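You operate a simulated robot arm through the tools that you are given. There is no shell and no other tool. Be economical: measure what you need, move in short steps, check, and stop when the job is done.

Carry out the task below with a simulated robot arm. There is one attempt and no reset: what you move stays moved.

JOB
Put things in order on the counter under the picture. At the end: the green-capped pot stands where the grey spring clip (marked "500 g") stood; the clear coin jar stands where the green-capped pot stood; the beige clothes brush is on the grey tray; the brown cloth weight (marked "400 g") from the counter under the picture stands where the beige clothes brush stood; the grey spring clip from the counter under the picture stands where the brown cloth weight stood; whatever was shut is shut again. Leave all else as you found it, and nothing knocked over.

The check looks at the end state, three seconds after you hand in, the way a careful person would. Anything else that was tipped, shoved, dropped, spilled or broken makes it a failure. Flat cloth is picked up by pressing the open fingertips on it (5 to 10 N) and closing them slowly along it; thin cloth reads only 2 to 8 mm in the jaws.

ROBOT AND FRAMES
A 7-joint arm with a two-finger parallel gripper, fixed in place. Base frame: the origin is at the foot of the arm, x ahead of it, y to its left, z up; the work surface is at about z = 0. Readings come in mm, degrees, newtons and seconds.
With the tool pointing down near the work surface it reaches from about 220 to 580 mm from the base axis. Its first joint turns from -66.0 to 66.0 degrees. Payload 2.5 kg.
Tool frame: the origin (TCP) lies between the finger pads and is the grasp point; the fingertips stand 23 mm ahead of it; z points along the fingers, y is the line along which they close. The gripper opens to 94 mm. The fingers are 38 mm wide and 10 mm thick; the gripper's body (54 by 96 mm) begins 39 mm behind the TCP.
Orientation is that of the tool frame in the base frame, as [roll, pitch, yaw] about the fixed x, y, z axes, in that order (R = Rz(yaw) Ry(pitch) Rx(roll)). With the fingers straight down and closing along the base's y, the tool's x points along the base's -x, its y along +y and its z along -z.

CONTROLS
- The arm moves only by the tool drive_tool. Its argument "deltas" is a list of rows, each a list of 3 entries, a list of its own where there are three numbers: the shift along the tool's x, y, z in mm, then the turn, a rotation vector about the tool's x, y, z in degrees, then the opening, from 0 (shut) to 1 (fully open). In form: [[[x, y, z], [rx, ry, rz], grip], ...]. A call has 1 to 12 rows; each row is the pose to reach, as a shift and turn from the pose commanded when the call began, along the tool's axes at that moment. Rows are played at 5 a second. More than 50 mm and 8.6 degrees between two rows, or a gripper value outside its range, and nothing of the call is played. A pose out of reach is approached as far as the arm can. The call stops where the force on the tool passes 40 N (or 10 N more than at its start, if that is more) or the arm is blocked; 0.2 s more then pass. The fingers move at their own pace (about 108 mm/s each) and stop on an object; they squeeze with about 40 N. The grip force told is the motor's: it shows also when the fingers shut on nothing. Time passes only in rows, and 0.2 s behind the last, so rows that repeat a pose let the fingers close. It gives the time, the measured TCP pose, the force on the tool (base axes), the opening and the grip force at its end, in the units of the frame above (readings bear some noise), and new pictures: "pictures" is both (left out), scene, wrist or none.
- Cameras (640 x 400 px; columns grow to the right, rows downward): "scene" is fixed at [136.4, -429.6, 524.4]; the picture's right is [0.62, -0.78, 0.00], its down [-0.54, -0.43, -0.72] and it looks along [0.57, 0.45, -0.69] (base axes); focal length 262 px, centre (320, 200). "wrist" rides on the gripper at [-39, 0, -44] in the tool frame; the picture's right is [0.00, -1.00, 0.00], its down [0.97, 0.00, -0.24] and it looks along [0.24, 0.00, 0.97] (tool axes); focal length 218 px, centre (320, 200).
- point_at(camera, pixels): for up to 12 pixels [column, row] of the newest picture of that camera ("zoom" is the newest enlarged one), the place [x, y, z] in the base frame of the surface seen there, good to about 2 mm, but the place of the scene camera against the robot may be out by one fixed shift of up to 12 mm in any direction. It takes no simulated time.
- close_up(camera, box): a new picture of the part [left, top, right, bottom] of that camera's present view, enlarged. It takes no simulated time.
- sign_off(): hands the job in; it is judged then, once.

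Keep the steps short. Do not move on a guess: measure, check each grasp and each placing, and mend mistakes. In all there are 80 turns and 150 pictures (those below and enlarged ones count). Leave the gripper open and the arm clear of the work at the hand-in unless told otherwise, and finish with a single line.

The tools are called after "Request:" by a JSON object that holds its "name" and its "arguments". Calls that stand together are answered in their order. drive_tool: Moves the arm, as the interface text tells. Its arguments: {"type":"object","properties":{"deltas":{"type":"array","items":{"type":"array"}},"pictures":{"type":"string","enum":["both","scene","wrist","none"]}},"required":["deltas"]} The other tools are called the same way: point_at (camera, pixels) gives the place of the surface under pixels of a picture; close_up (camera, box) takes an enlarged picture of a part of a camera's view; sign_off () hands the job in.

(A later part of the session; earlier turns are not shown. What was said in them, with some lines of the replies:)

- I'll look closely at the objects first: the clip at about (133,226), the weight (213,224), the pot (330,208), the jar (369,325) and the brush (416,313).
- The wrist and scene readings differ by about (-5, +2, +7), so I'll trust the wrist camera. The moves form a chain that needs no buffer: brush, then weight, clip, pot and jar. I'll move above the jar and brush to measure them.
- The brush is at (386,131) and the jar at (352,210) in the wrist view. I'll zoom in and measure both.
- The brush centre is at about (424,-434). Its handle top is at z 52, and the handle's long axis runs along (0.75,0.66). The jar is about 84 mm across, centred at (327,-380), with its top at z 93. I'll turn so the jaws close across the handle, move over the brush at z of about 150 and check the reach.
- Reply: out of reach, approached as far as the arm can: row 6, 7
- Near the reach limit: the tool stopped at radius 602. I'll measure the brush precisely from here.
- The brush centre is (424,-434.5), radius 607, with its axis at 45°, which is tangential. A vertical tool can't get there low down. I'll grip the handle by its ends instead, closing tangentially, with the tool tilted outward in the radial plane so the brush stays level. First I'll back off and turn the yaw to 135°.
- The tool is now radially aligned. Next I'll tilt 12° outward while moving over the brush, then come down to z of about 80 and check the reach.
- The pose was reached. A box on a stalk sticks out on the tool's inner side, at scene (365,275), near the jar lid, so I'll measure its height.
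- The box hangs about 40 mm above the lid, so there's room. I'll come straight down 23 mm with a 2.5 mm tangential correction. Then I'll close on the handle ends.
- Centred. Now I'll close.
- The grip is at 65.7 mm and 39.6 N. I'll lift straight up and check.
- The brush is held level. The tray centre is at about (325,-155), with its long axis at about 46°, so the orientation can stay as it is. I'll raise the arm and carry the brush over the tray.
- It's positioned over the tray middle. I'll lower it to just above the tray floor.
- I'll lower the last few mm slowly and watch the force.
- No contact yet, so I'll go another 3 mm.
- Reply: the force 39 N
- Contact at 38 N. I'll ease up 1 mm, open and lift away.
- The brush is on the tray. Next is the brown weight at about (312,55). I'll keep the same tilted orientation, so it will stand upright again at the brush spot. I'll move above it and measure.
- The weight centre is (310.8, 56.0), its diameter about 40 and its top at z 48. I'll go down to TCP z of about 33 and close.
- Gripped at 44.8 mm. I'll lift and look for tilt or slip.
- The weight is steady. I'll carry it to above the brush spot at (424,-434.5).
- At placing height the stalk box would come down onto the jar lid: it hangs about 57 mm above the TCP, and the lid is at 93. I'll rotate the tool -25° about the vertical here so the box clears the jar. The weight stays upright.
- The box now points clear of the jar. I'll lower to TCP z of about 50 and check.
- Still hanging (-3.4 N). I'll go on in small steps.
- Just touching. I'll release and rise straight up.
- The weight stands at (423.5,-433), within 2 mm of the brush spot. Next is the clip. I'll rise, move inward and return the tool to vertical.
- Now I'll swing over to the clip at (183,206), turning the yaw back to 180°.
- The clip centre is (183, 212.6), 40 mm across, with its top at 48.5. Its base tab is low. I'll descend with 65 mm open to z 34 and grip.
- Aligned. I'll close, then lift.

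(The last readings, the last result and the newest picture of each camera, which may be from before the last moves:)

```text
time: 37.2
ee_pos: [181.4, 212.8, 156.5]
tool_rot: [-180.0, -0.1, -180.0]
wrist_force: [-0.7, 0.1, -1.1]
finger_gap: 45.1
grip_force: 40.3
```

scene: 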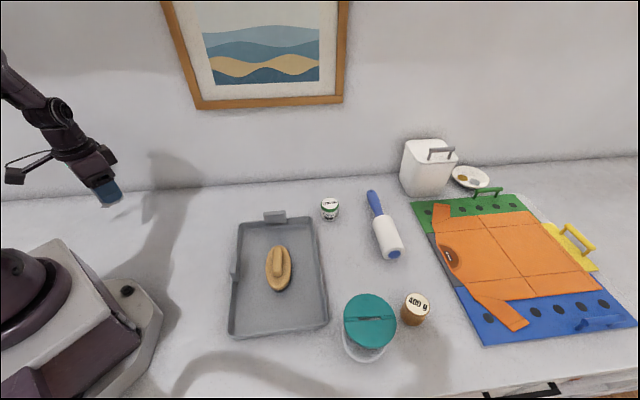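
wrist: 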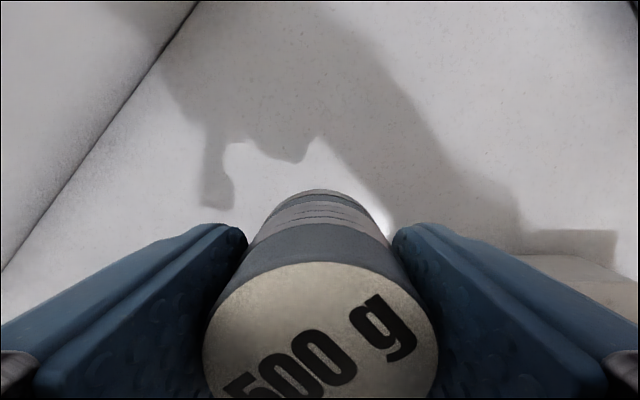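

The clip is held at 45.1 mm. I'll carry it over to the weight's old spot at (310.8,56).

Request:
{"name": "drive_tool", "arguments": {"deltas": [[[-26, -31.4, 0], [0, 0, 0], 0.3], [[-52, -62.8, 0], [0, 0, 0], 0.3], [[-78, -94.2, 0], [0, 0, 0], 0.3], [[-104, -125.6, 0], [0, 0, 0], 0.3], [[-129, -156.8, 0], [0, 0, 0], 0.3], [[-129, -156.8, 45], [0, 0, 0], 0.3], [[-129, -156.8, 90], [0, 0, 0], 0.3], [[-129, -156.8, 112], [0, 0, 0], 0.3], [[-129, -156.8, 117], [0, 0, 0], 0.3], [[-129, -156.8, 117], [0, 0, 0], 0.3]]}}

```text
time: 39.4
ee_pos: [313.1, 60.9, 35.9]
tool_rot: [-179.9, 0.0, -180.0]
wrist_force: [-0.4, 0.0, -1.2]
finger_gap: 44.9
grip_force: 39.9
```

scene: 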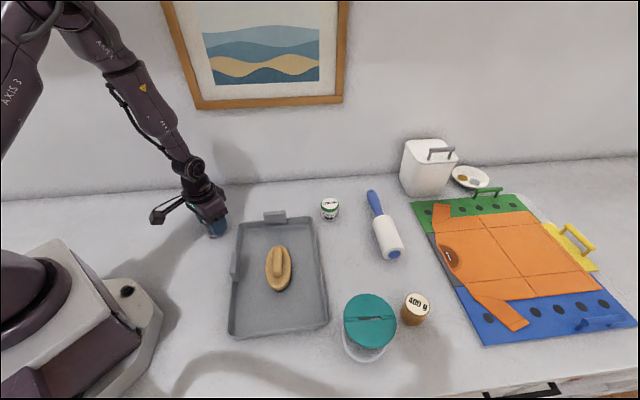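
wrist: 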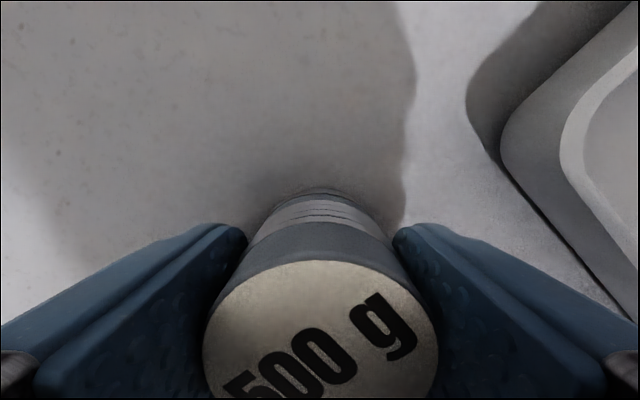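

The y reading is 60.9 where I expected 56, so I'll hold and read again.

Request:
{"name": "drive_tool", "arguments": {"deltas": [[[0, 0, 0], [0, 0, 0], 0.3]], "pictures": "none"}}

Request:
{"name": "drive_tool", "arguments": {"deltas": [[[0, 0, 0], [0, 0, 0], 0.3]], "pictures": "none"}}

```text
time: 39.8
ee_pos: [311.1, 60.3, 36.9]
tool_rot: [-180.0, 0.0, 180.0]
wrist_force: [0.1, 0.3, -0.9]
finger_gap: 45.1
grip_force: 40.3
```

```text
time: 40.2
ee_pos: [312.1, 60.7, 37.1]
tool_rot: [180.0, 0.0, 179.9]
wrist_force: [0.6, 0.7, -1.3]
finger_gap: 45.1
grip_force: 40.4
```

y really is 60.5, so I'll shift -4.5 mm in y and about -1 in x, then settle down.

Request:
{"name": "drive_tool", "arguments": {"deltas": [[[1, -4.5, 0], [0, 0, 0], 0.3], [[1, -4.5, 1], [0, 0, 0], 0.3], [[1, -4.5, 2], [0, 0, 0], 0.3], [[1, -4.5, 2.5], [0, 0, 0], 0.3], [[1, -4.5, 2.5], [0, 0, 0], 0.3]], "pictures": "none"}}

```text
time: 41.4
ee_pos: [310.1, 53.4, 35.1]
tool_rot: [179.9, 0.0, -179.9]
wrist_force: [-3.2, 1.4, 8.0]
finger_gap: 44.9
grip_force: 40.0
```

Request:
{"name": "drive_tool", "arguments": {"deltas": [[[0, 0, -3], [0, 0, 0], 0.3], [[0, 0, -3], [0, 0, 0], 0.3]], "pictures": "none"}}

Request:
{"name": "drive_tool", "arguments": {"deltas": [[[0, 0, 0], [0, 0, 0], 0.3]], "pictures": "none"}}

```text
time: 42.0
ee_pos: [309.9, 53.1, 37.9]
tool_rot: [180.0, 0.0, 179.9]
wrist_force: [-0.7, -0.2, -0.3]
finger_gap: 44.7
grip_force: 40.0
```

```text
time: 42.4
ee_pos: [310.2, 53.3, 38.5]
tool_rot: [-179.9, 0.0, -179.9]
wrist_force: [0.8, -0.3, -1.4]
finger_gap: 44.9
grip_force: 39.9
```

A bit of hysteresis. I'll correct +2 in y and +0.5 in x, then read.

Request:
{"name": "drive_tool", "arguments": {"deltas": [[[-0.5, 2, 0], [0, 0, 0], 0.3], [[-0.5, 2, 0], [0, 0, 0], 0.3]], "pictures": "none"}}

Request:
{"name": "drive_tool", "arguments": {"deltas": [[[0, 0, 1], [0, 0, 0], 0.3], [[0, 0, 2], [0, 0, 0], 0.3], [[0, 0, 3], [0, 0, 0], 0.3], [[0, 0, 3], [0, 0, 0], 0.3]], "pictures": "none"}}

```text
time: 43.0
ee_pos: [311.3, 55.0, 38.1]
tool_rot: [-180.0, 0.0, 180.0]
wrist_force: [0.1, -0.1, -0.7]
finger_gap: 44.9
grip_force: 40.0
```

```text
time: 44.0
ee_pos: [311.0, 55.1, 35.1]
tool_rot: [179.9, 0.0, -180.0]
wrist_force: [-2.4, -0.1, 9.9]
finger_gap: 44.7
grip_force: 39.8
```

In place at (311,55) with contact. I'll release, rise and check.

Request:
{"name": "drive_tool", "arguments": {"deltas": [[[0, 0, -0.5], [0, 0, 0], 0.45], [[0, 0, -0.5], [0, 0, 0], 0.72], [[0, 0, -0.5], [0, 0, 0], 0.72], [[0, 0, -25], [0, 0, 0], 0.72], [[0, 0, -70], [0, 0, 0], 0.72], [[0, 0, -110], [0, 0, 0], 0.72], [[0, 0, -110], [0, 0, 0], 0.72]]}}

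```text
time: 45.6
ee_pos: [313.0, 51.5, 146.1]
tool_rot: [180.0, -0.1, 180.0]
wrist_force: [0.7, 0.0, -0.3]
finger_gap: 67.7
grip_force: 0.1
```

scene: 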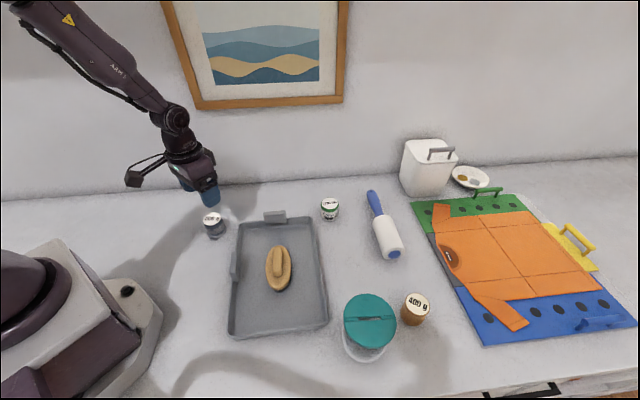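
wrist: 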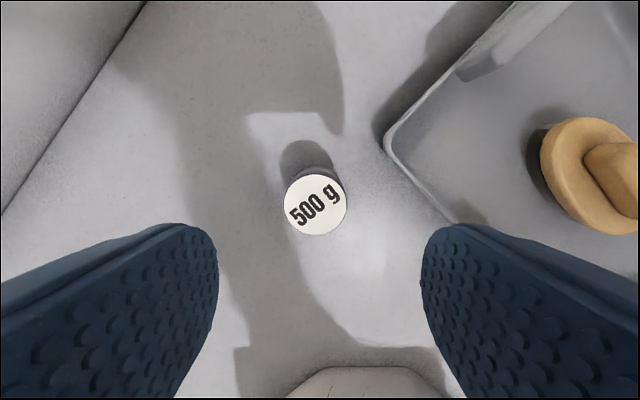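

Request:
{"name": "point_at", "arguments": {"camera": "wrist", "pixels": [[316, 204], [287, 204], [346, 204], [316, 176], [316, 233]]}}

```text
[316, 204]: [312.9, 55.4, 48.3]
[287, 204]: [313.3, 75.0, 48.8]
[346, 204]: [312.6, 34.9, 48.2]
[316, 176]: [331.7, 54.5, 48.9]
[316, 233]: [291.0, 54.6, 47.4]
```

The clip stands at (312,55). Next is the pot at about (535.6,-137.6). I'll move above it and measure.

Request:
{"name": "drive_tool", "arguments": {"deltas": [[[-32, -27, 0], [0, 0, 0], 0.75], [[-64, -54, 0], [0, 0, 0], 0.75], [[-96, -81, 0], [0, 0, 0], 0.75], [[-128, -108, 0], [0, 0, 0], 0.75], [[-160, -135, 0], [0, 0, 0], 0.75], [[-192, -162, 0], [0, 0, 0], 0.75], [[-220, -189, 0], [0, 0, 0], 0.75], [[-220, -189, 0], [0, 0, 0], 0.75]]}}

```text
time: 47.4
ee_pos: [531.5, -133.7, 144.9]
tool_rot: [-179.9, 0.0, -180.0]
wrist_force: [-0.3, 0.5, -0.3]
finger_gap: 70.3
grip_force: 0.0
```

scene: 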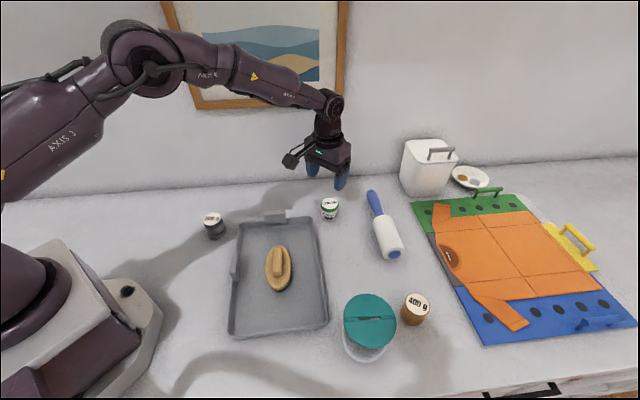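
wrist: 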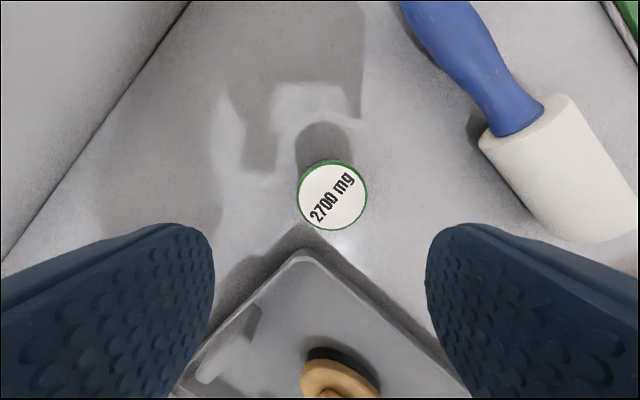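

Request:
{"name": "point_at", "arguments": {"camera": "wrist", "pixels": [[333, 196], [300, 196], [366, 196], [333, 163], [333, 229], [490, 140], [520, 120], [310, 255], [535, 215]]}}

```text
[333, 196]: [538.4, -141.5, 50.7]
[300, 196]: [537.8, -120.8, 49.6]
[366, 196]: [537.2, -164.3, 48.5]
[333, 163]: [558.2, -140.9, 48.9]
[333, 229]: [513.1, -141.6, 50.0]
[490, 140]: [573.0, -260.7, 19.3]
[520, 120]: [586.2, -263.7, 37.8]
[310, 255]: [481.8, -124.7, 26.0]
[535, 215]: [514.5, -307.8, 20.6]
```

The pot centre is (536,-142), 44 mm across, with its top at 50. I'll descend.

Request:
{"name": "drive_tool", "arguments": {"deltas": [[[-4.5, -8.3, 20], [0, 0, 0], 0.75], [[-4.5, -8.3, 60], [0, 0, 0], 0.75], [[-4.5, -8.3, 95], [0, 0, 0], 0.75], [[-4.5, -8.3, 111], [0, 0, 0], 0.75], [[-4.5, -8.3, 111], [0, 0, 0], 0.75]]}}

```text
time: 48.6
ee_pos: [534.9, -143.5, 35.1]
tool_rot: [-179.9, 0.0, 180.0]
wrist_force: [0.1, 0.5, 0.1]
finger_gap: 70.5
grip_force: 0.0
```

scene: 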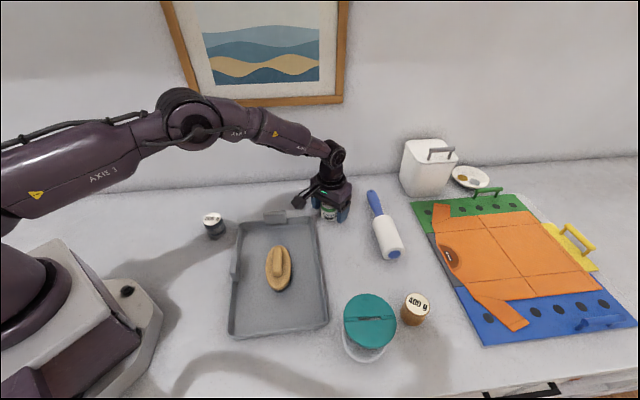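
wrist: 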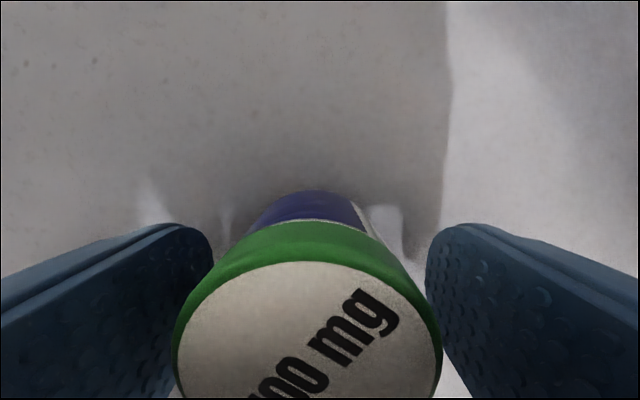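

The pot sits slightly left, so I'll shift y +1.5, close and lift.

Request:
{"name": "drive_tool", "arguments": {"deltas": [[[0, 1.5, 0], [0, 0, 0], 0.6], [[0, 1.5, 0], [0, 0, 0], 0.45], [[0, 1.5, 0], [0, 0, 0], 0.3], [[0, 1.5, 0], [0, 0, 0], 0.3], [[0, 1.5, -10], [0, 0, 0], 0.3], [[0, 1.5, -50], [0, 0, 0], 0.3], [[0, 1.5, -90], [0, 0, 0], 0.3], [[0, 1.5, -130], [0, 0, 0], 0.3], [[0, 1.5, -130], [0, 0, 0], 0.3]]}}

```text
time: 50.6
ee_pos: [534.5, -141.6, 162.9]
tool_rot: [-179.9, 0.1, 179.9]
wrist_force: [0.8, -0.9, -0.3]
finger_gap: 44.6
grip_force: 40.2
```

scene: 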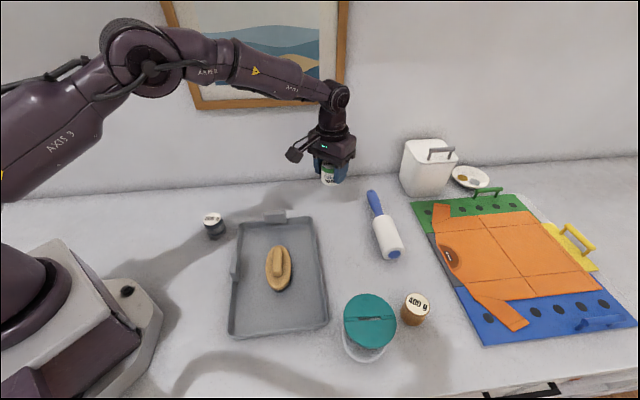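
wrist: 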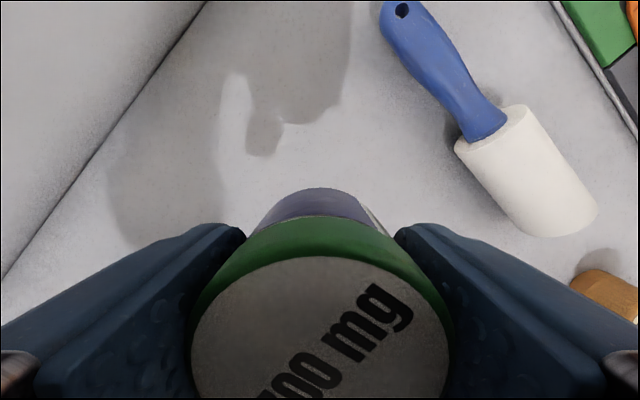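

The pot is held at 44.6 mm. I'll carry it to the clip's old spot at (183,212.6).

Request:
{"name": "drive_tool", "arguments": {"deltas": [[[32, 32.2, 0], [0, 0, 0], 0.3], [[64, 64.4, 0], [0, 0, 0], 0.3], [[96, 96.6, 0], [0, 0, 0], 0.3], [[128, 128.8, 0], [0, 0, 0], 0.3], [[160, 161, 0], [0, 0, 0], 0.3], [[192, 193.2, 0], [0, 0, 0], 0.3], [[224, 225.4, 0], [0, 0, 0], 0.3], [[256, 257.6, 0], [0, 0, 0], 0.3], [[288, 289.8, 0], [0, 0, 0], 0.3], [[320, 322, 0], [0, 0, 0], 0.3], [[351.5, 354, 0], [0, 0, 0], 0.3], [[351.5, 354, 0], [0, 0, 0], 0.3]], "pictures": "scene"}}

```text
time: 53.2
ee_pos: [186.2, 212.8, 163.7]
tool_rot: [-180.0, 0.0, 179.9]
wrist_force: [0.1, -0.4, -0.8]
finger_gap: 44.8
grip_force: 40.0
```

scene: 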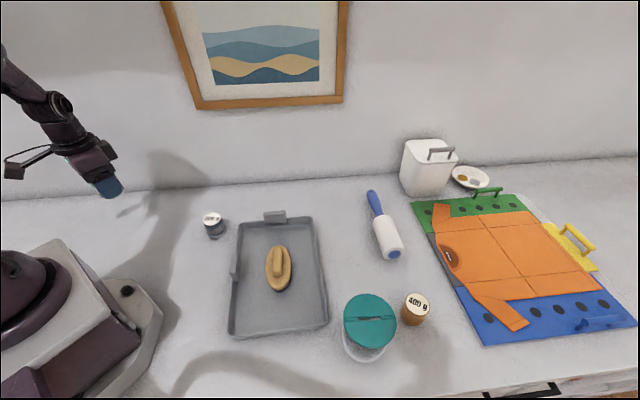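

I'll lower to just above the contact height.

Request:
{"name": "drive_tool", "arguments": {"deltas": [[[2, 0, 40], [0, 0, 0], 0.3], [[2, 0, 80], [0, 0, 0], 0.3], [[2, 0, 115], [0, 0, 0], 0.3], [[2, 0, 125], [0, 0, 0], 0.3], [[2, 0, 125], [0, 0, 0], 0.3]], "pictures": "wrist"}}

Request:
{"name": "drive_tool", "arguments": {"deltas": [[[0, 0, 0], [0, 0, 0], 0.3]], "pictures": "none"}}

```text
time: 54.4
ee_pos: [181.2, 213.1, 40.8]
tool_rot: [-180.0, -0.1, -180.0]
wrist_force: [0.2, -0.1, -0.2]
finger_gap: 44.6
grip_force: 39.9
```

wrist: 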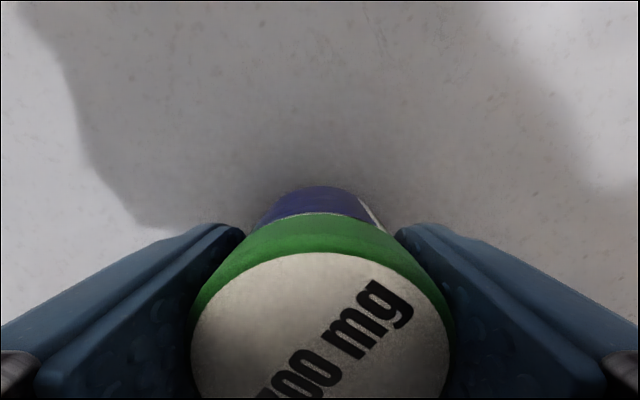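

```text
time: 54.8
ee_pos: [182.5, 212.9, 40.1]
tool_rot: [180.0, 0.0, -180.0]
wrist_force: [-0.9, -1.0, -0.8]
finger_gap: 44.7
grip_force: 39.7
```

Request:
{"name": "drive_tool", "arguments": {"deltas": [[[0, 0, 2], [0, 0, 0], 0.3], [[0, 0, 3.5], [0, 0, 0], 0.3], [[0, 0, 4.5], [0, 0, 0], 0.3], [[0, 0, 5.3], [0, 0, 0], 0.3], [[0, 0, 5.3], [0, 0, 0], 0.3]], "pictures": "none"}}

```text
time: 56.0
ee_pos: [182.7, 214.4, 34.5]
tool_rot: [179.9, 0.0, 179.9]
wrist_force: [-6.0, -2.9, 35.4]
finger_gap: 45.1
grip_force: 40.0
```

Firm contact at 35 N. I'll ease up 1 mm, release and rise.

Request:
{"name": "drive_tool", "arguments": {"deltas": [[[0, 0, -1.2], [0, 0, 0], 0.3], [[0, 0, -1.2], [0, 0, 0], 0.45], [[0, 0, -1.2], [0, 0, 0], 0.72], [[0, 0, -1.2], [0, 0, 0], 0.72], [[0, 0, -25], [0, 0, 0], 0.72], [[0, 0, -70], [0, 0, 0], 0.72], [[0, 0, -115], [0, 0, 0], 0.72], [[0, 0, -160], [0, 0, 0], 0.9], [[0, 0, -160], [0, 0, 0], 0.9]]}}

```text
time: 58.0
ee_pos: [183.7, 211.2, 192.8]
tool_rot: [180.0, 0.0, -179.9]
wrist_force: [-0.1, 0.1, -0.4]
finger_gap: 84.7
grip_force: 0.1
```

scene: 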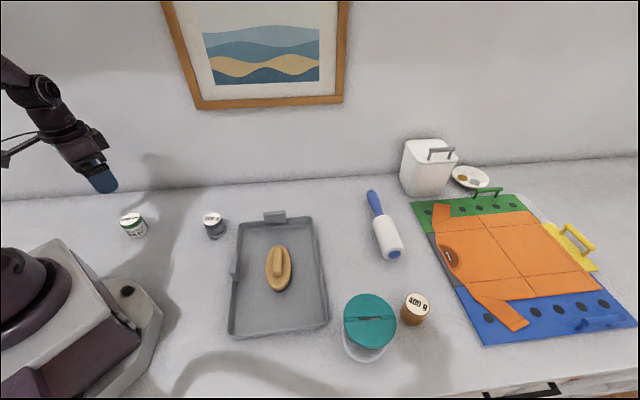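
wrist: 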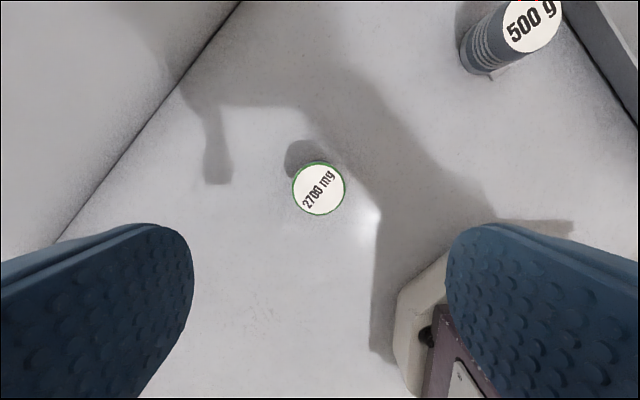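

Request:
{"name": "point_at", "arguments": {"camera": "wrist", "pixels": [[319, 188], [294, 188], [344, 188], [319, 163], [319, 213]]}}

```text
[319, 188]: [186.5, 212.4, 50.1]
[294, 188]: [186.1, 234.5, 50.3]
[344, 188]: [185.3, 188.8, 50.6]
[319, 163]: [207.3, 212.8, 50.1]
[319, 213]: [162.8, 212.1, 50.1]
```

The pot stands at about (185.5,212), within 3 mm. Now the jar: I'll travel with a via point, turning to yaw of about 131° so the jaws avoid the weight and the tray.

Request:
{"name": "drive_tool", "arguments": {"deltas": [[[-16, -39, 0], [0, 0, 3.5], 1], [[-31, -78, 0], [0, 0, 7], 1], [[-46, -117, 0], [0, 0, 10.5], 1], [[-61, -156, 0], [0, 0, 14], 1], [[-76, -195, 0], [0, 0, 17.5], 1], [[-91, -234, 0], [0, 0, 21], 1], [[-106, -273, 0], [0, 0, 25], 1], [[-112, -320, 0], [0, 0, 30], 1], [[-118, -367, 0], [0, 0, 35], 1], [[-124, -414, 0], [0, 0, 40], 1], [[-130, -461, 0], [0, 0, 45], 1], [[-136, -508, 0], [0, 0, 49.3], 1]], "pictures": "none"}}

```text
time: 60.6
ee_pos: [317.8, -296.8, 192.1]
tool_rot: [-180.0, 0.0, 130.8]
wrist_force: [-1.2, 0.8, -0.5]
finger_gap: 94.1
grip_force: 0.0
```

Request:
{"name": "drive_tool", "arguments": {"deltas": [[[-34, -24, 0], [0, 0, 0], 1], [[-69, -47.3, 0], [0, 0, 0], 1], [[-69, -47.3, 0], [0, 0, 0], 1]]}}

```text
time: 61.4
ee_pos: [330.2, -377.3, 192.1]
tool_rot: [179.9, 0.0, 130.8]
wrist_force: [-0.9, 0.3, 0.1]
finger_gap: 93.9
grip_force: 0.0
```

scene: 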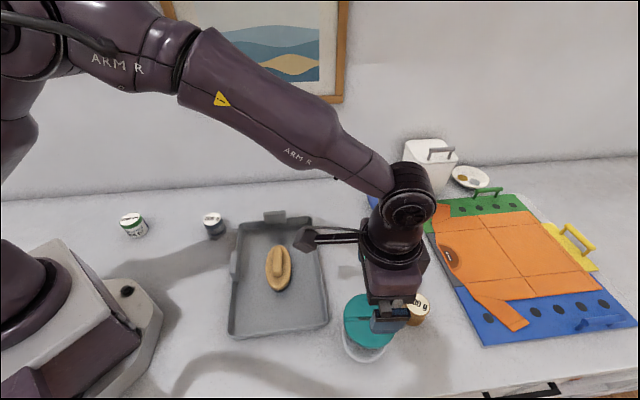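
wrist: 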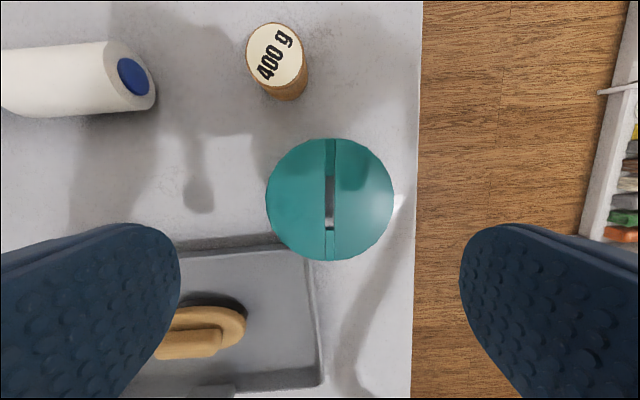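

Request:
{"name": "point_at", "arguments": {"camera": "wrist", "pixels": [[270, 199], [390, 199], [330, 143], [330, 257], [330, 215], [305, 250], [313, 345], [330, 235]]}}

Request:
{"name": "close_up", "arguments": {"camera": "scene", "box": [320, 280, 440, 370]}}

```text
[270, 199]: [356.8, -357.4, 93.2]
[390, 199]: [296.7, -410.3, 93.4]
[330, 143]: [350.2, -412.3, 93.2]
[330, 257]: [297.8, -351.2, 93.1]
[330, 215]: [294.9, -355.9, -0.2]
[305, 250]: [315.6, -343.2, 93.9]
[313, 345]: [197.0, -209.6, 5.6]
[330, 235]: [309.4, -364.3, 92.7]
```

```text
4.44 times, centred on (380, 325) of scene
```

zoom: 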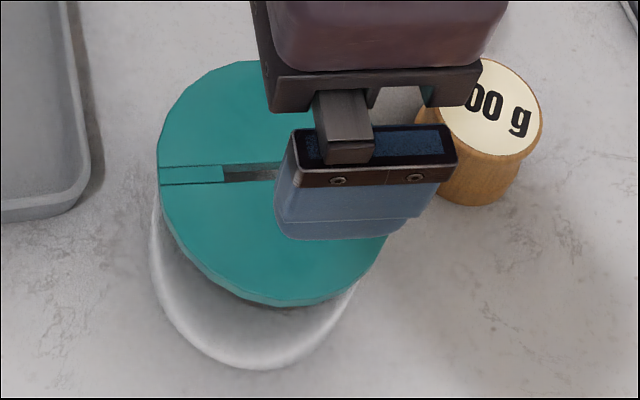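

Request:
{"name": "point_at", "arguments": {"camera": "zoom", "pixels": [[154, 250], [160, 280], [200, 345], [255, 366], [310, 350], [350, 300], [250, 310], [250, 335], [160, 190], [250, 293]]}}

```text
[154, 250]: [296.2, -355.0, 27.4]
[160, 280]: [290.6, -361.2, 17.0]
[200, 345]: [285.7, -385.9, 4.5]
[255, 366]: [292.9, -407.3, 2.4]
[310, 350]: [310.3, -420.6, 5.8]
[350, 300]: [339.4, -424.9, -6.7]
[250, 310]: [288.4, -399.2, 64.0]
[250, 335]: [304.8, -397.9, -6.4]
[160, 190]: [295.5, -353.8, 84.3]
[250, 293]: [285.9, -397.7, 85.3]
```

The jar centre is (325.5,-382.5), 82 mm across, and the glass is about as wide as the lid. I'll align and stop at z 122, with the tips just above the lid, to check the clearance.

Request:
{"name": "drive_tool", "arguments": {"deltas": [[[-0.9, -7, 0], [0, 0, 0], 1], [[-0.9, -7, 40], [0, 0, 0], 1], [[-0.9, -7, 70], [0, 0, 0], 1], [[-0.9, -7, 70], [0, 0, 0], 1]]}}

```text
time: 62.4
ee_pos: [321.2, -380.7, 122.1]
tool_rot: [-180.0, 0.0, 130.7]
wrist_force: [-0.6, -0.8, -0.3]
finger_gap: 94.3
grip_force: 0.1
```

scene: 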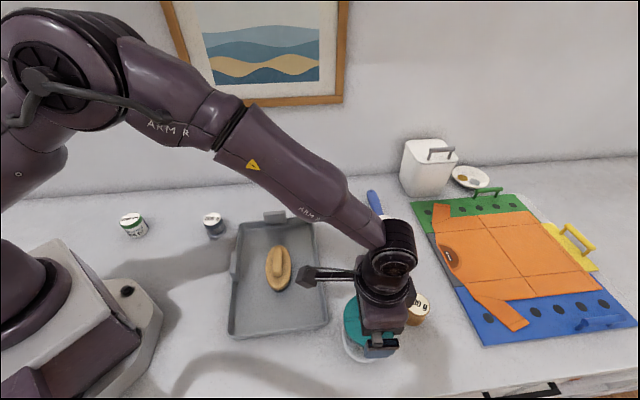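
wrist: 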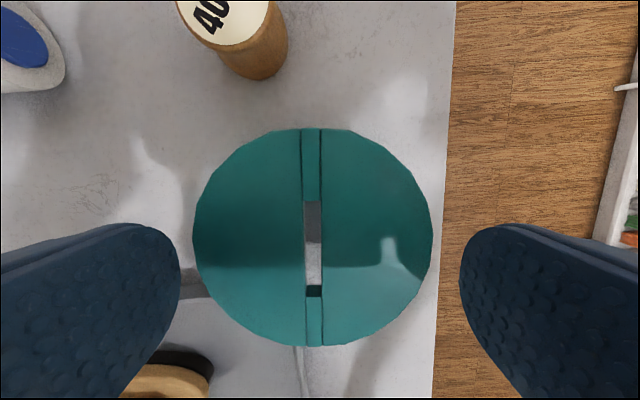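

The lid is centred at column 313, about 2 mm off in y and about 5 mm outward. I'll correct that and descend around it to z 60.

Request:
{"name": "drive_tool", "arguments": {"deltas": [[[-5, 2.2, 0], [0, 0, 0], 1], [[-5, 2.2, 15], [0, 0, 0], 1], [[-5, 2.2, 30], [0, 0, 0], 1]], "pictures": "wrist"}}

```text
time: 63.2
ee_pos: [329.2, -385.8, 92.9]
tool_rot: [-180.0, 0.0, 130.8]
wrist_force: [-0.2, 0.0, -0.6]
finger_gap: 93.9
grip_force: 0.1
```

wrist: 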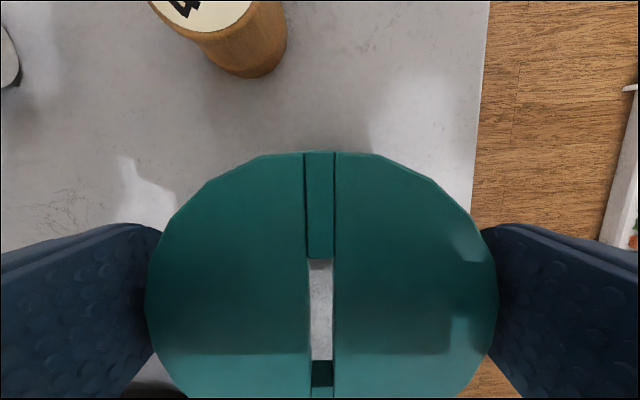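

Centred: the lid spans columns 146–498 and a finger stands on each side. I'll go down another 33 mm.

Request:
{"name": "drive_tool", "arguments": {"deltas": [[[0, 0, 12], [0, 0, 0], 1], [[0, 0, 24], [0, 0, 0], 1], [[0, 0, 32], [0, 0, 0], 1], [[0, 0, 32], [0, 0, 0], 1]], "pictures": "both"}}

```text
time: 64.2
ee_pos: [327.4, -385.2, 62.1]
tool_rot: [180.0, -0.1, 130.8]
wrist_force: [-0.2, 0.0, 0.0]
finger_gap: 94.1
grip_force: 0.1
```

scene: 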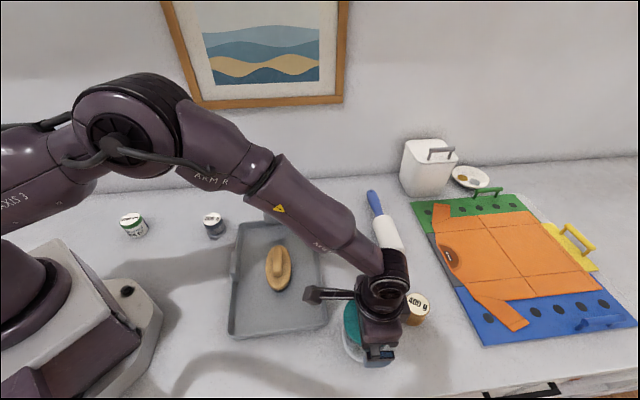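
wrist: 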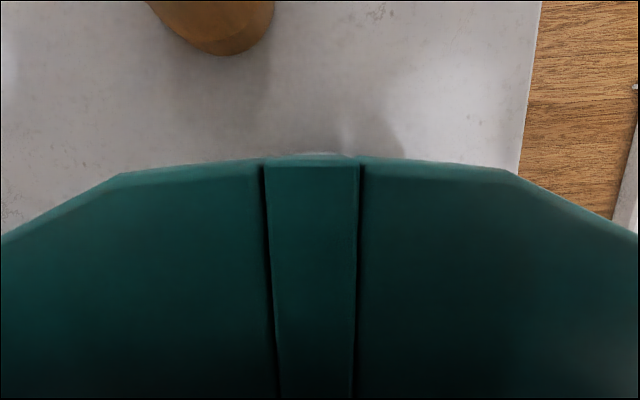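

Now I'll close gently on the jar and raise it just a few mm as a test.

Request:
{"name": "drive_tool", "arguments": {"deltas": [[[0, 0, 0], [0, 0, 0], 0.9], [[0, 0, 0], [0, 0, 0], 0.8], [[0, 0, 0], [0, 0, 0], 0.7], [[0, 0, 0], [0, 0, 0], 0.6], [[0, 0, -3], [0, 0, 0], 0.6], [[0, 0, -8], [0, 0, 0], 0.6], [[0, 0, -8], [0, 0, 0], 0.6]], "pictures": "scene"}}

Request:
{"name": "close_up", "arguments": {"camera": "scene", "box": [320, 280, 440, 370]}}

```text
time: 65.8
ee_pos: [328.1, -387.0, 69.0]
tool_rot: [-180.0, 0.0, 130.8]
wrist_force: [-0.4, 0.3, -5.4]
finger_gap: 86.7
grip_force: 40.2
```

scene: 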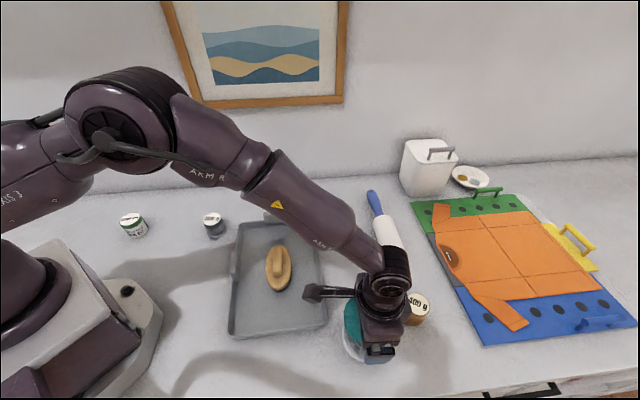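

```text
4.44 times, centred on (380, 325) of scene
```

zoom: 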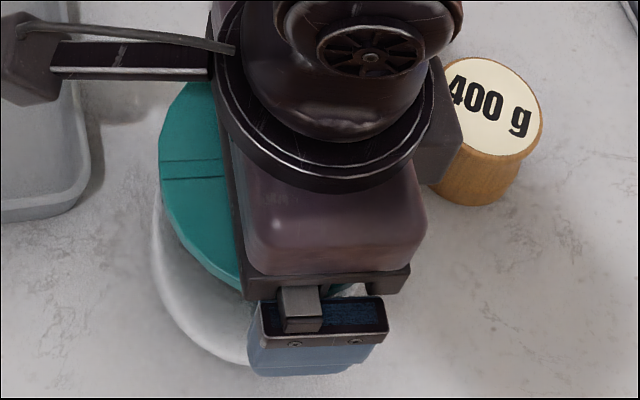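

The force reads -5.4 N, so the jar's weight is on the gripper. I'll lift further and check the whole jar is coming.

Request:
{"name": "drive_tool", "arguments": {"deltas": [[[0, 0, -15], [0, 0, 0], 0.6], [[0, 0, -35], [0, 0, 0], 0.6], [[0, 0, -60], [0, 0, 0], 0.6], [[0, 0, -90], [0, 0, 0], 0.6], [[0, 0, -90], [0, 0, 0], 0.6]]}}

Request:
{"name": "close_up", "arguments": {"camera": "scene", "box": [300, 250, 460, 370]}}

```text
time: 67.0
ee_pos: [329.0, -385.2, 157.8]
tool_rot: [-179.9, 0.0, 130.6]
wrist_force: [-0.1, -0.1, -5.7]
finger_gap: 86.8
grip_force: 40.2
```

scene: 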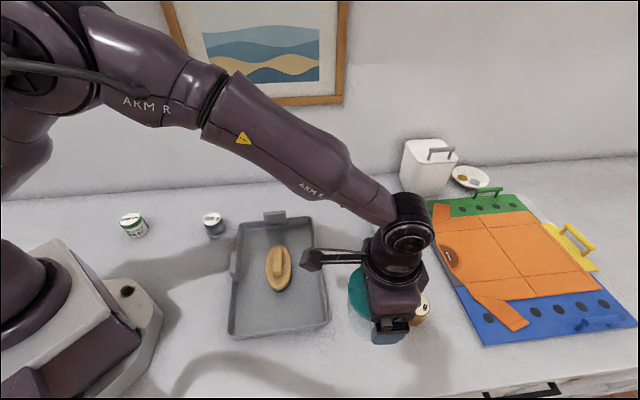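
wrist: 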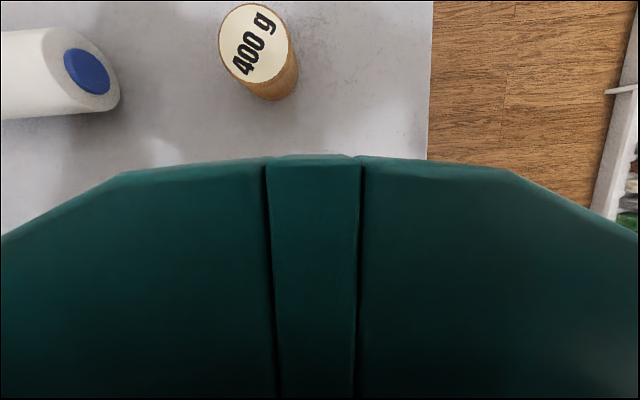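

```text
3.33 times, centred on (380, 310) of scene
```

zoom: 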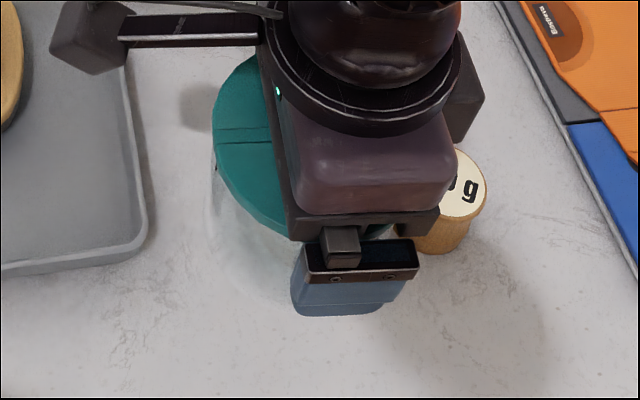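

The whole jar is up. I'll carry it to the pot's old spot at (536,-142), turning the yaw along the way.

Request:
{"name": "drive_tool", "arguments": {"deltas": [[[6, 39.6, 0], [0, 0, -4.3], 0.6], [[12, 79.2, 0], [0, 0, -8.6], 0.6], [[18, 118.8, 0], [0, 0, -12.9], 0.6], [[24, 158.4, 0], [0, 0, -17.2], 0.6], [[30, 198, 0], [0, 0, -21.5], 0.6], [[36, 237.6, 0], [0, 0, -25.8], 0.6], [[42, 277.3, 0], [0, 0, -30.1], 0.6], [[47.5, 316.9, 0], [0, 0, -34.4], 0.6], [[47.5, 316.9, 0], [0, 0, -34.4], 0.6]]}}

Request:
{"name": "drive_tool", "arguments": {"deltas": [[[0, 0, 0], [0, 0, 0], 0.6]], "pictures": "none"}}

```text
time: 69.0
ee_pos: [535.9, -143.0, 161.0]
tool_rot: [-180.0, 0.0, 165.2]
wrist_force: [0.4, 0.4, -5.7]
finger_gap: 86.9
grip_force: 39.1
```

scene: 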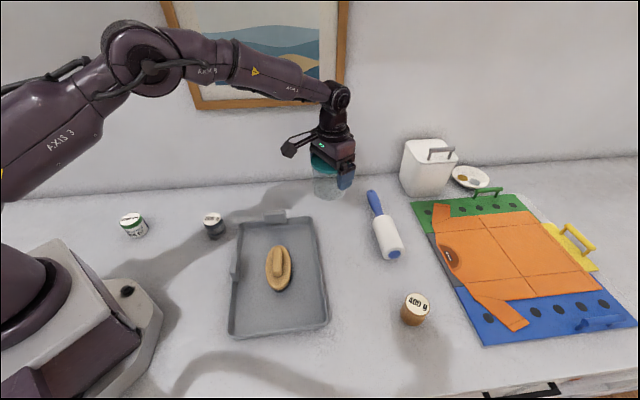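
wrist: 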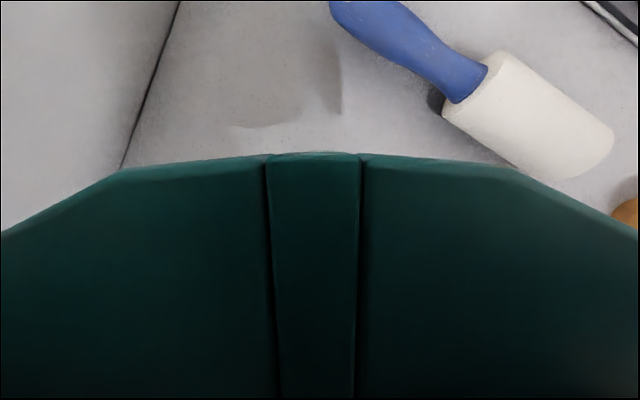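

```text
time: 69.4
ee_pos: [535.8, -143.2, 160.8]
tool_rot: [-179.9, 0.0, 165.1]
wrist_force: [0.5, 0.3, -5.6]
finger_gap: 86.9
grip_force: 40.1
```

Good. I'll lower to about 66 with 2 mm outward.

Request:
{"name": "drive_tool", "arguments": {"deltas": [[[-2, 0, 30], [0, 0, 0], 0.6], [[-2, 0, 60], [0, 0, 0], 0.6], [[-2, 0, 85], [0, 0, 0], 0.6], [[-2, 0, 94], [0, 0, 0], 0.6], [[-2, 0, 94], [0, 0, 0], 0.6]]}}

Request:
{"name": "drive_tool", "arguments": {"deltas": [[[0, 0, 1.5], [0, 0, 0], 0.6], [[0, 0, 2.5], [0, 0, 0], 0.6], [[0, 0, 2.5], [0, 0, 0], 0.6]], "pictures": "none"}}

```text
time: 70.6
ee_pos: [538.1, -143.0, 65.3]
tool_rot: [-180.0, 0.0, 165.1]
wrist_force: [-0.6, 0.1, -5.0]
finger_gap: 86.7
grip_force: 40.1
```

scene: 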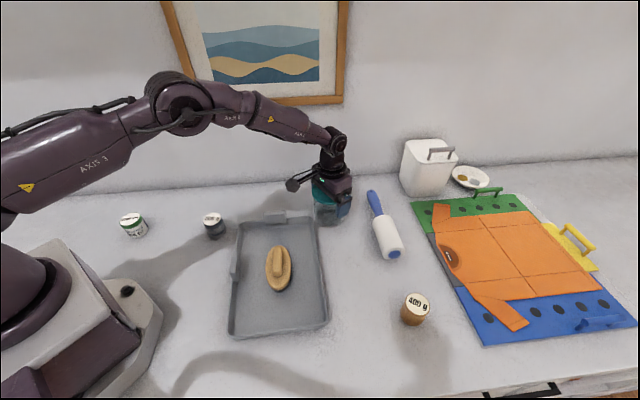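
wrist: 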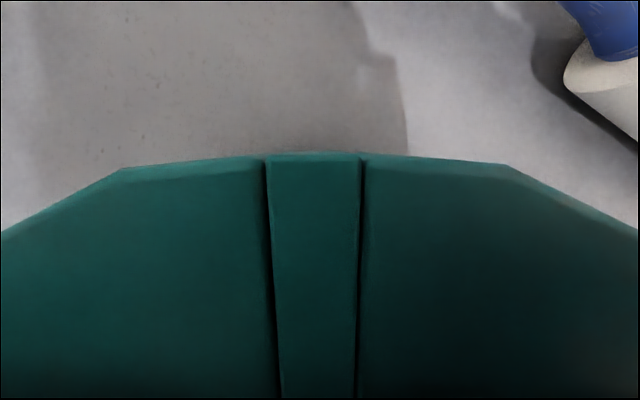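

```text
time: 71.4
ee_pos: [538.8, -143.9, 62.8]
tool_rot: [179.9, -0.1, 165.1]
wrist_force: [-0.2, 0.4, -5.9]
finger_gap: 86.8
grip_force: 39.9
```

Request:
{"name": "drive_tool", "arguments": {"deltas": [[[0, 0, 0.7], [0, 0, 0], 0.6], [[0, 0, 1.4], [0, 0, 0], 0.6], [[0, 0, 1.4], [0, 0, 0], 0.6]], "pictures": "none"}}

```text
time: 72.2
ee_pos: [539.0, -144.2, 63.0]
tool_rot: [180.0, -0.1, 165.2]
wrist_force: [-4.6, 1.1, 5.6]
finger_gap: 86.9
grip_force: 40.2
```

The jar touches the counter. I'll open fully and rise slowly.

Request:
{"name": "drive_tool", "arguments": {"deltas": [[[0, 0, 0], [0, 0, 0], 0.95], [[0, 0, 0], [0, 0, 0], 1], [[0, 0, 0], [0, 0, 0], 1]], "pictures": "none"}}

Request:
{"name": "drive_tool", "arguments": {"deltas": [[[0, 0, -8], [0, 0, 0], 1], [[0, 0, -20], [0, 0, 0], 1], [[0, 0, -40], [0, 0, 0], 1], [[0, 0, -70], [0, 0, 0], 1], [[0, 0, -110], [0, 0, 0], 1], [[0, 0, -140], [0, 0, 0], 1], [[0, 0, -140], [0, 0, 0], 1]]}}

```text
time: 73.0
ee_pos: [539.1, -144.1, 62.3]
tool_rot: [180.0, 0.1, 165.1]
wrist_force: [-0.9, -0.1, 0.5]
finger_gap: 93.8
grip_force: 0.1
```

```text
time: 74.6
ee_pos: [539.3, -142.0, 204.2]
tool_rot: [180.0, 0.0, 165.0]
wrist_force: [-0.4, -0.3, -0.7]
finger_gap: 94.1
grip_force: 0.0
```

scene: 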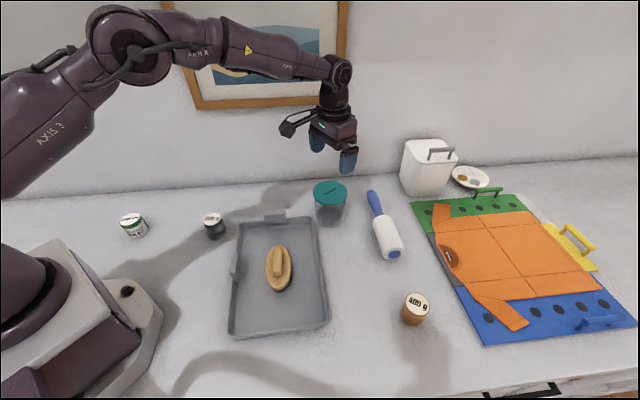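
wrist: 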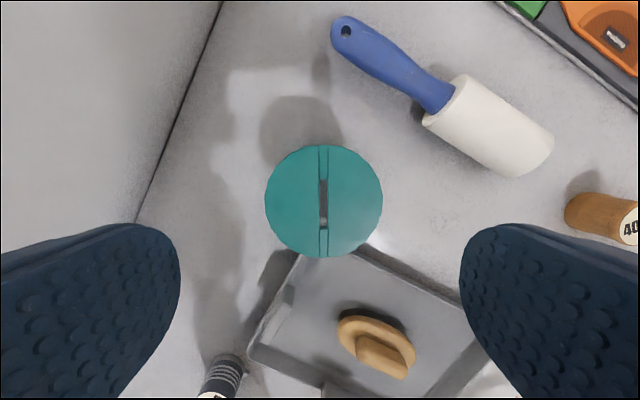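

The jar stands. I'll check its position, then bring the arm back clear.

Request:
{"name": "point_at", "arguments": {"camera": "wrist", "pixels": [[267, 201], [381, 201], [323, 147], [323, 256], [375, 250], [360, 250]]}}

Request:
{"name": "close_up", "arguments": {"camera": "scene", "box": [210, 170, 370, 300]}}

Request:
{"name": "drive_tool", "arguments": {"deltas": [[[35, 12, -25], [0, 0, 0], 1], [[75, 45, -50], [0, 0, 0], 1], [[110, 75, -75], [0, 0, 0], 1], [[145, 95, -98], [0, 0, 0], 1], [[145, 95, -98], [0, 0, 0], 1]]}}

```text
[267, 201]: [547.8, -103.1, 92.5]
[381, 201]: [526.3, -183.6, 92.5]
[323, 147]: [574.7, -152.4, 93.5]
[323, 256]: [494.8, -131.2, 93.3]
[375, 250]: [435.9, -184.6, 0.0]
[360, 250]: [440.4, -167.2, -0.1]
```

```text
3.08 times, centred on (290, 235) of scene
```

zoom: 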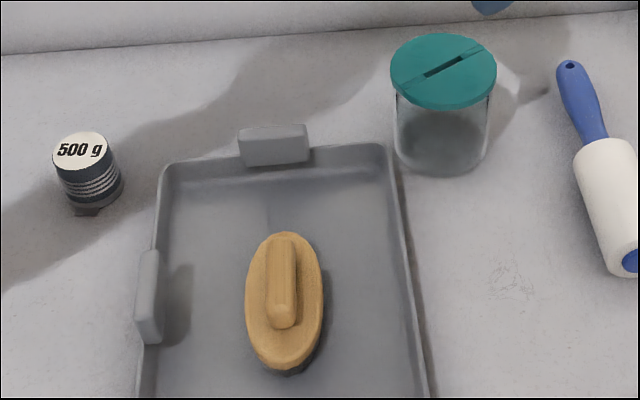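

```text
refused: row 2 steps farther than a row can; nothing moved
```

The jar is centred at (536,-142.3). I'll retreat in smaller rows.

Request:
{"name": "drive_tool", "arguments": {"deltas": [[[30, 15, -20], [0, 0, 0], 1], [[60, 32, -40], [0, 0, 0], 1], [[90, 50, -60], [0, 0, 0], 1], [[120, 72, -80], [0, 0, 0], 1], [[145, 95, -98], [0, 0, 0], 1], [[145, 95, -98], [0, 0, 0], 1]]}}

```text
time: 76.0
ee_pos: [421.1, -13.0, 301.5]
tool_rot: [-179.9, 0.0, 165.2]
wrist_force: [-0.7, -0.3, -0.6]
finger_gap: 93.9
grip_force: 0.0
```

scene: 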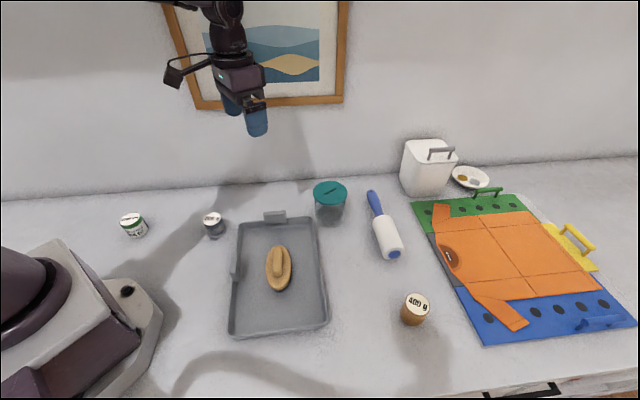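
wrist: 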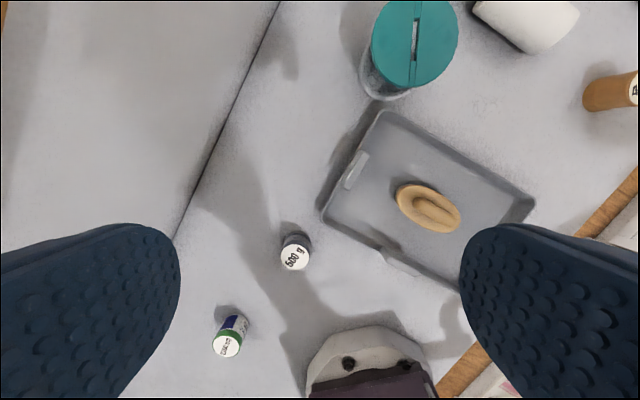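

Everything stands upright in its place, the tray and the other things look unmoved, and the gripper is open with the arm clear. I'll hand in.

Request:
{"name": "sign_off", "arguments": {}}

```text
The job is handed in.
```

The pot, jar, weight and clip each stand within about 3 mm of their assigned spots, the brush is on the tray, nothing had to be opened, and the job is handed in.
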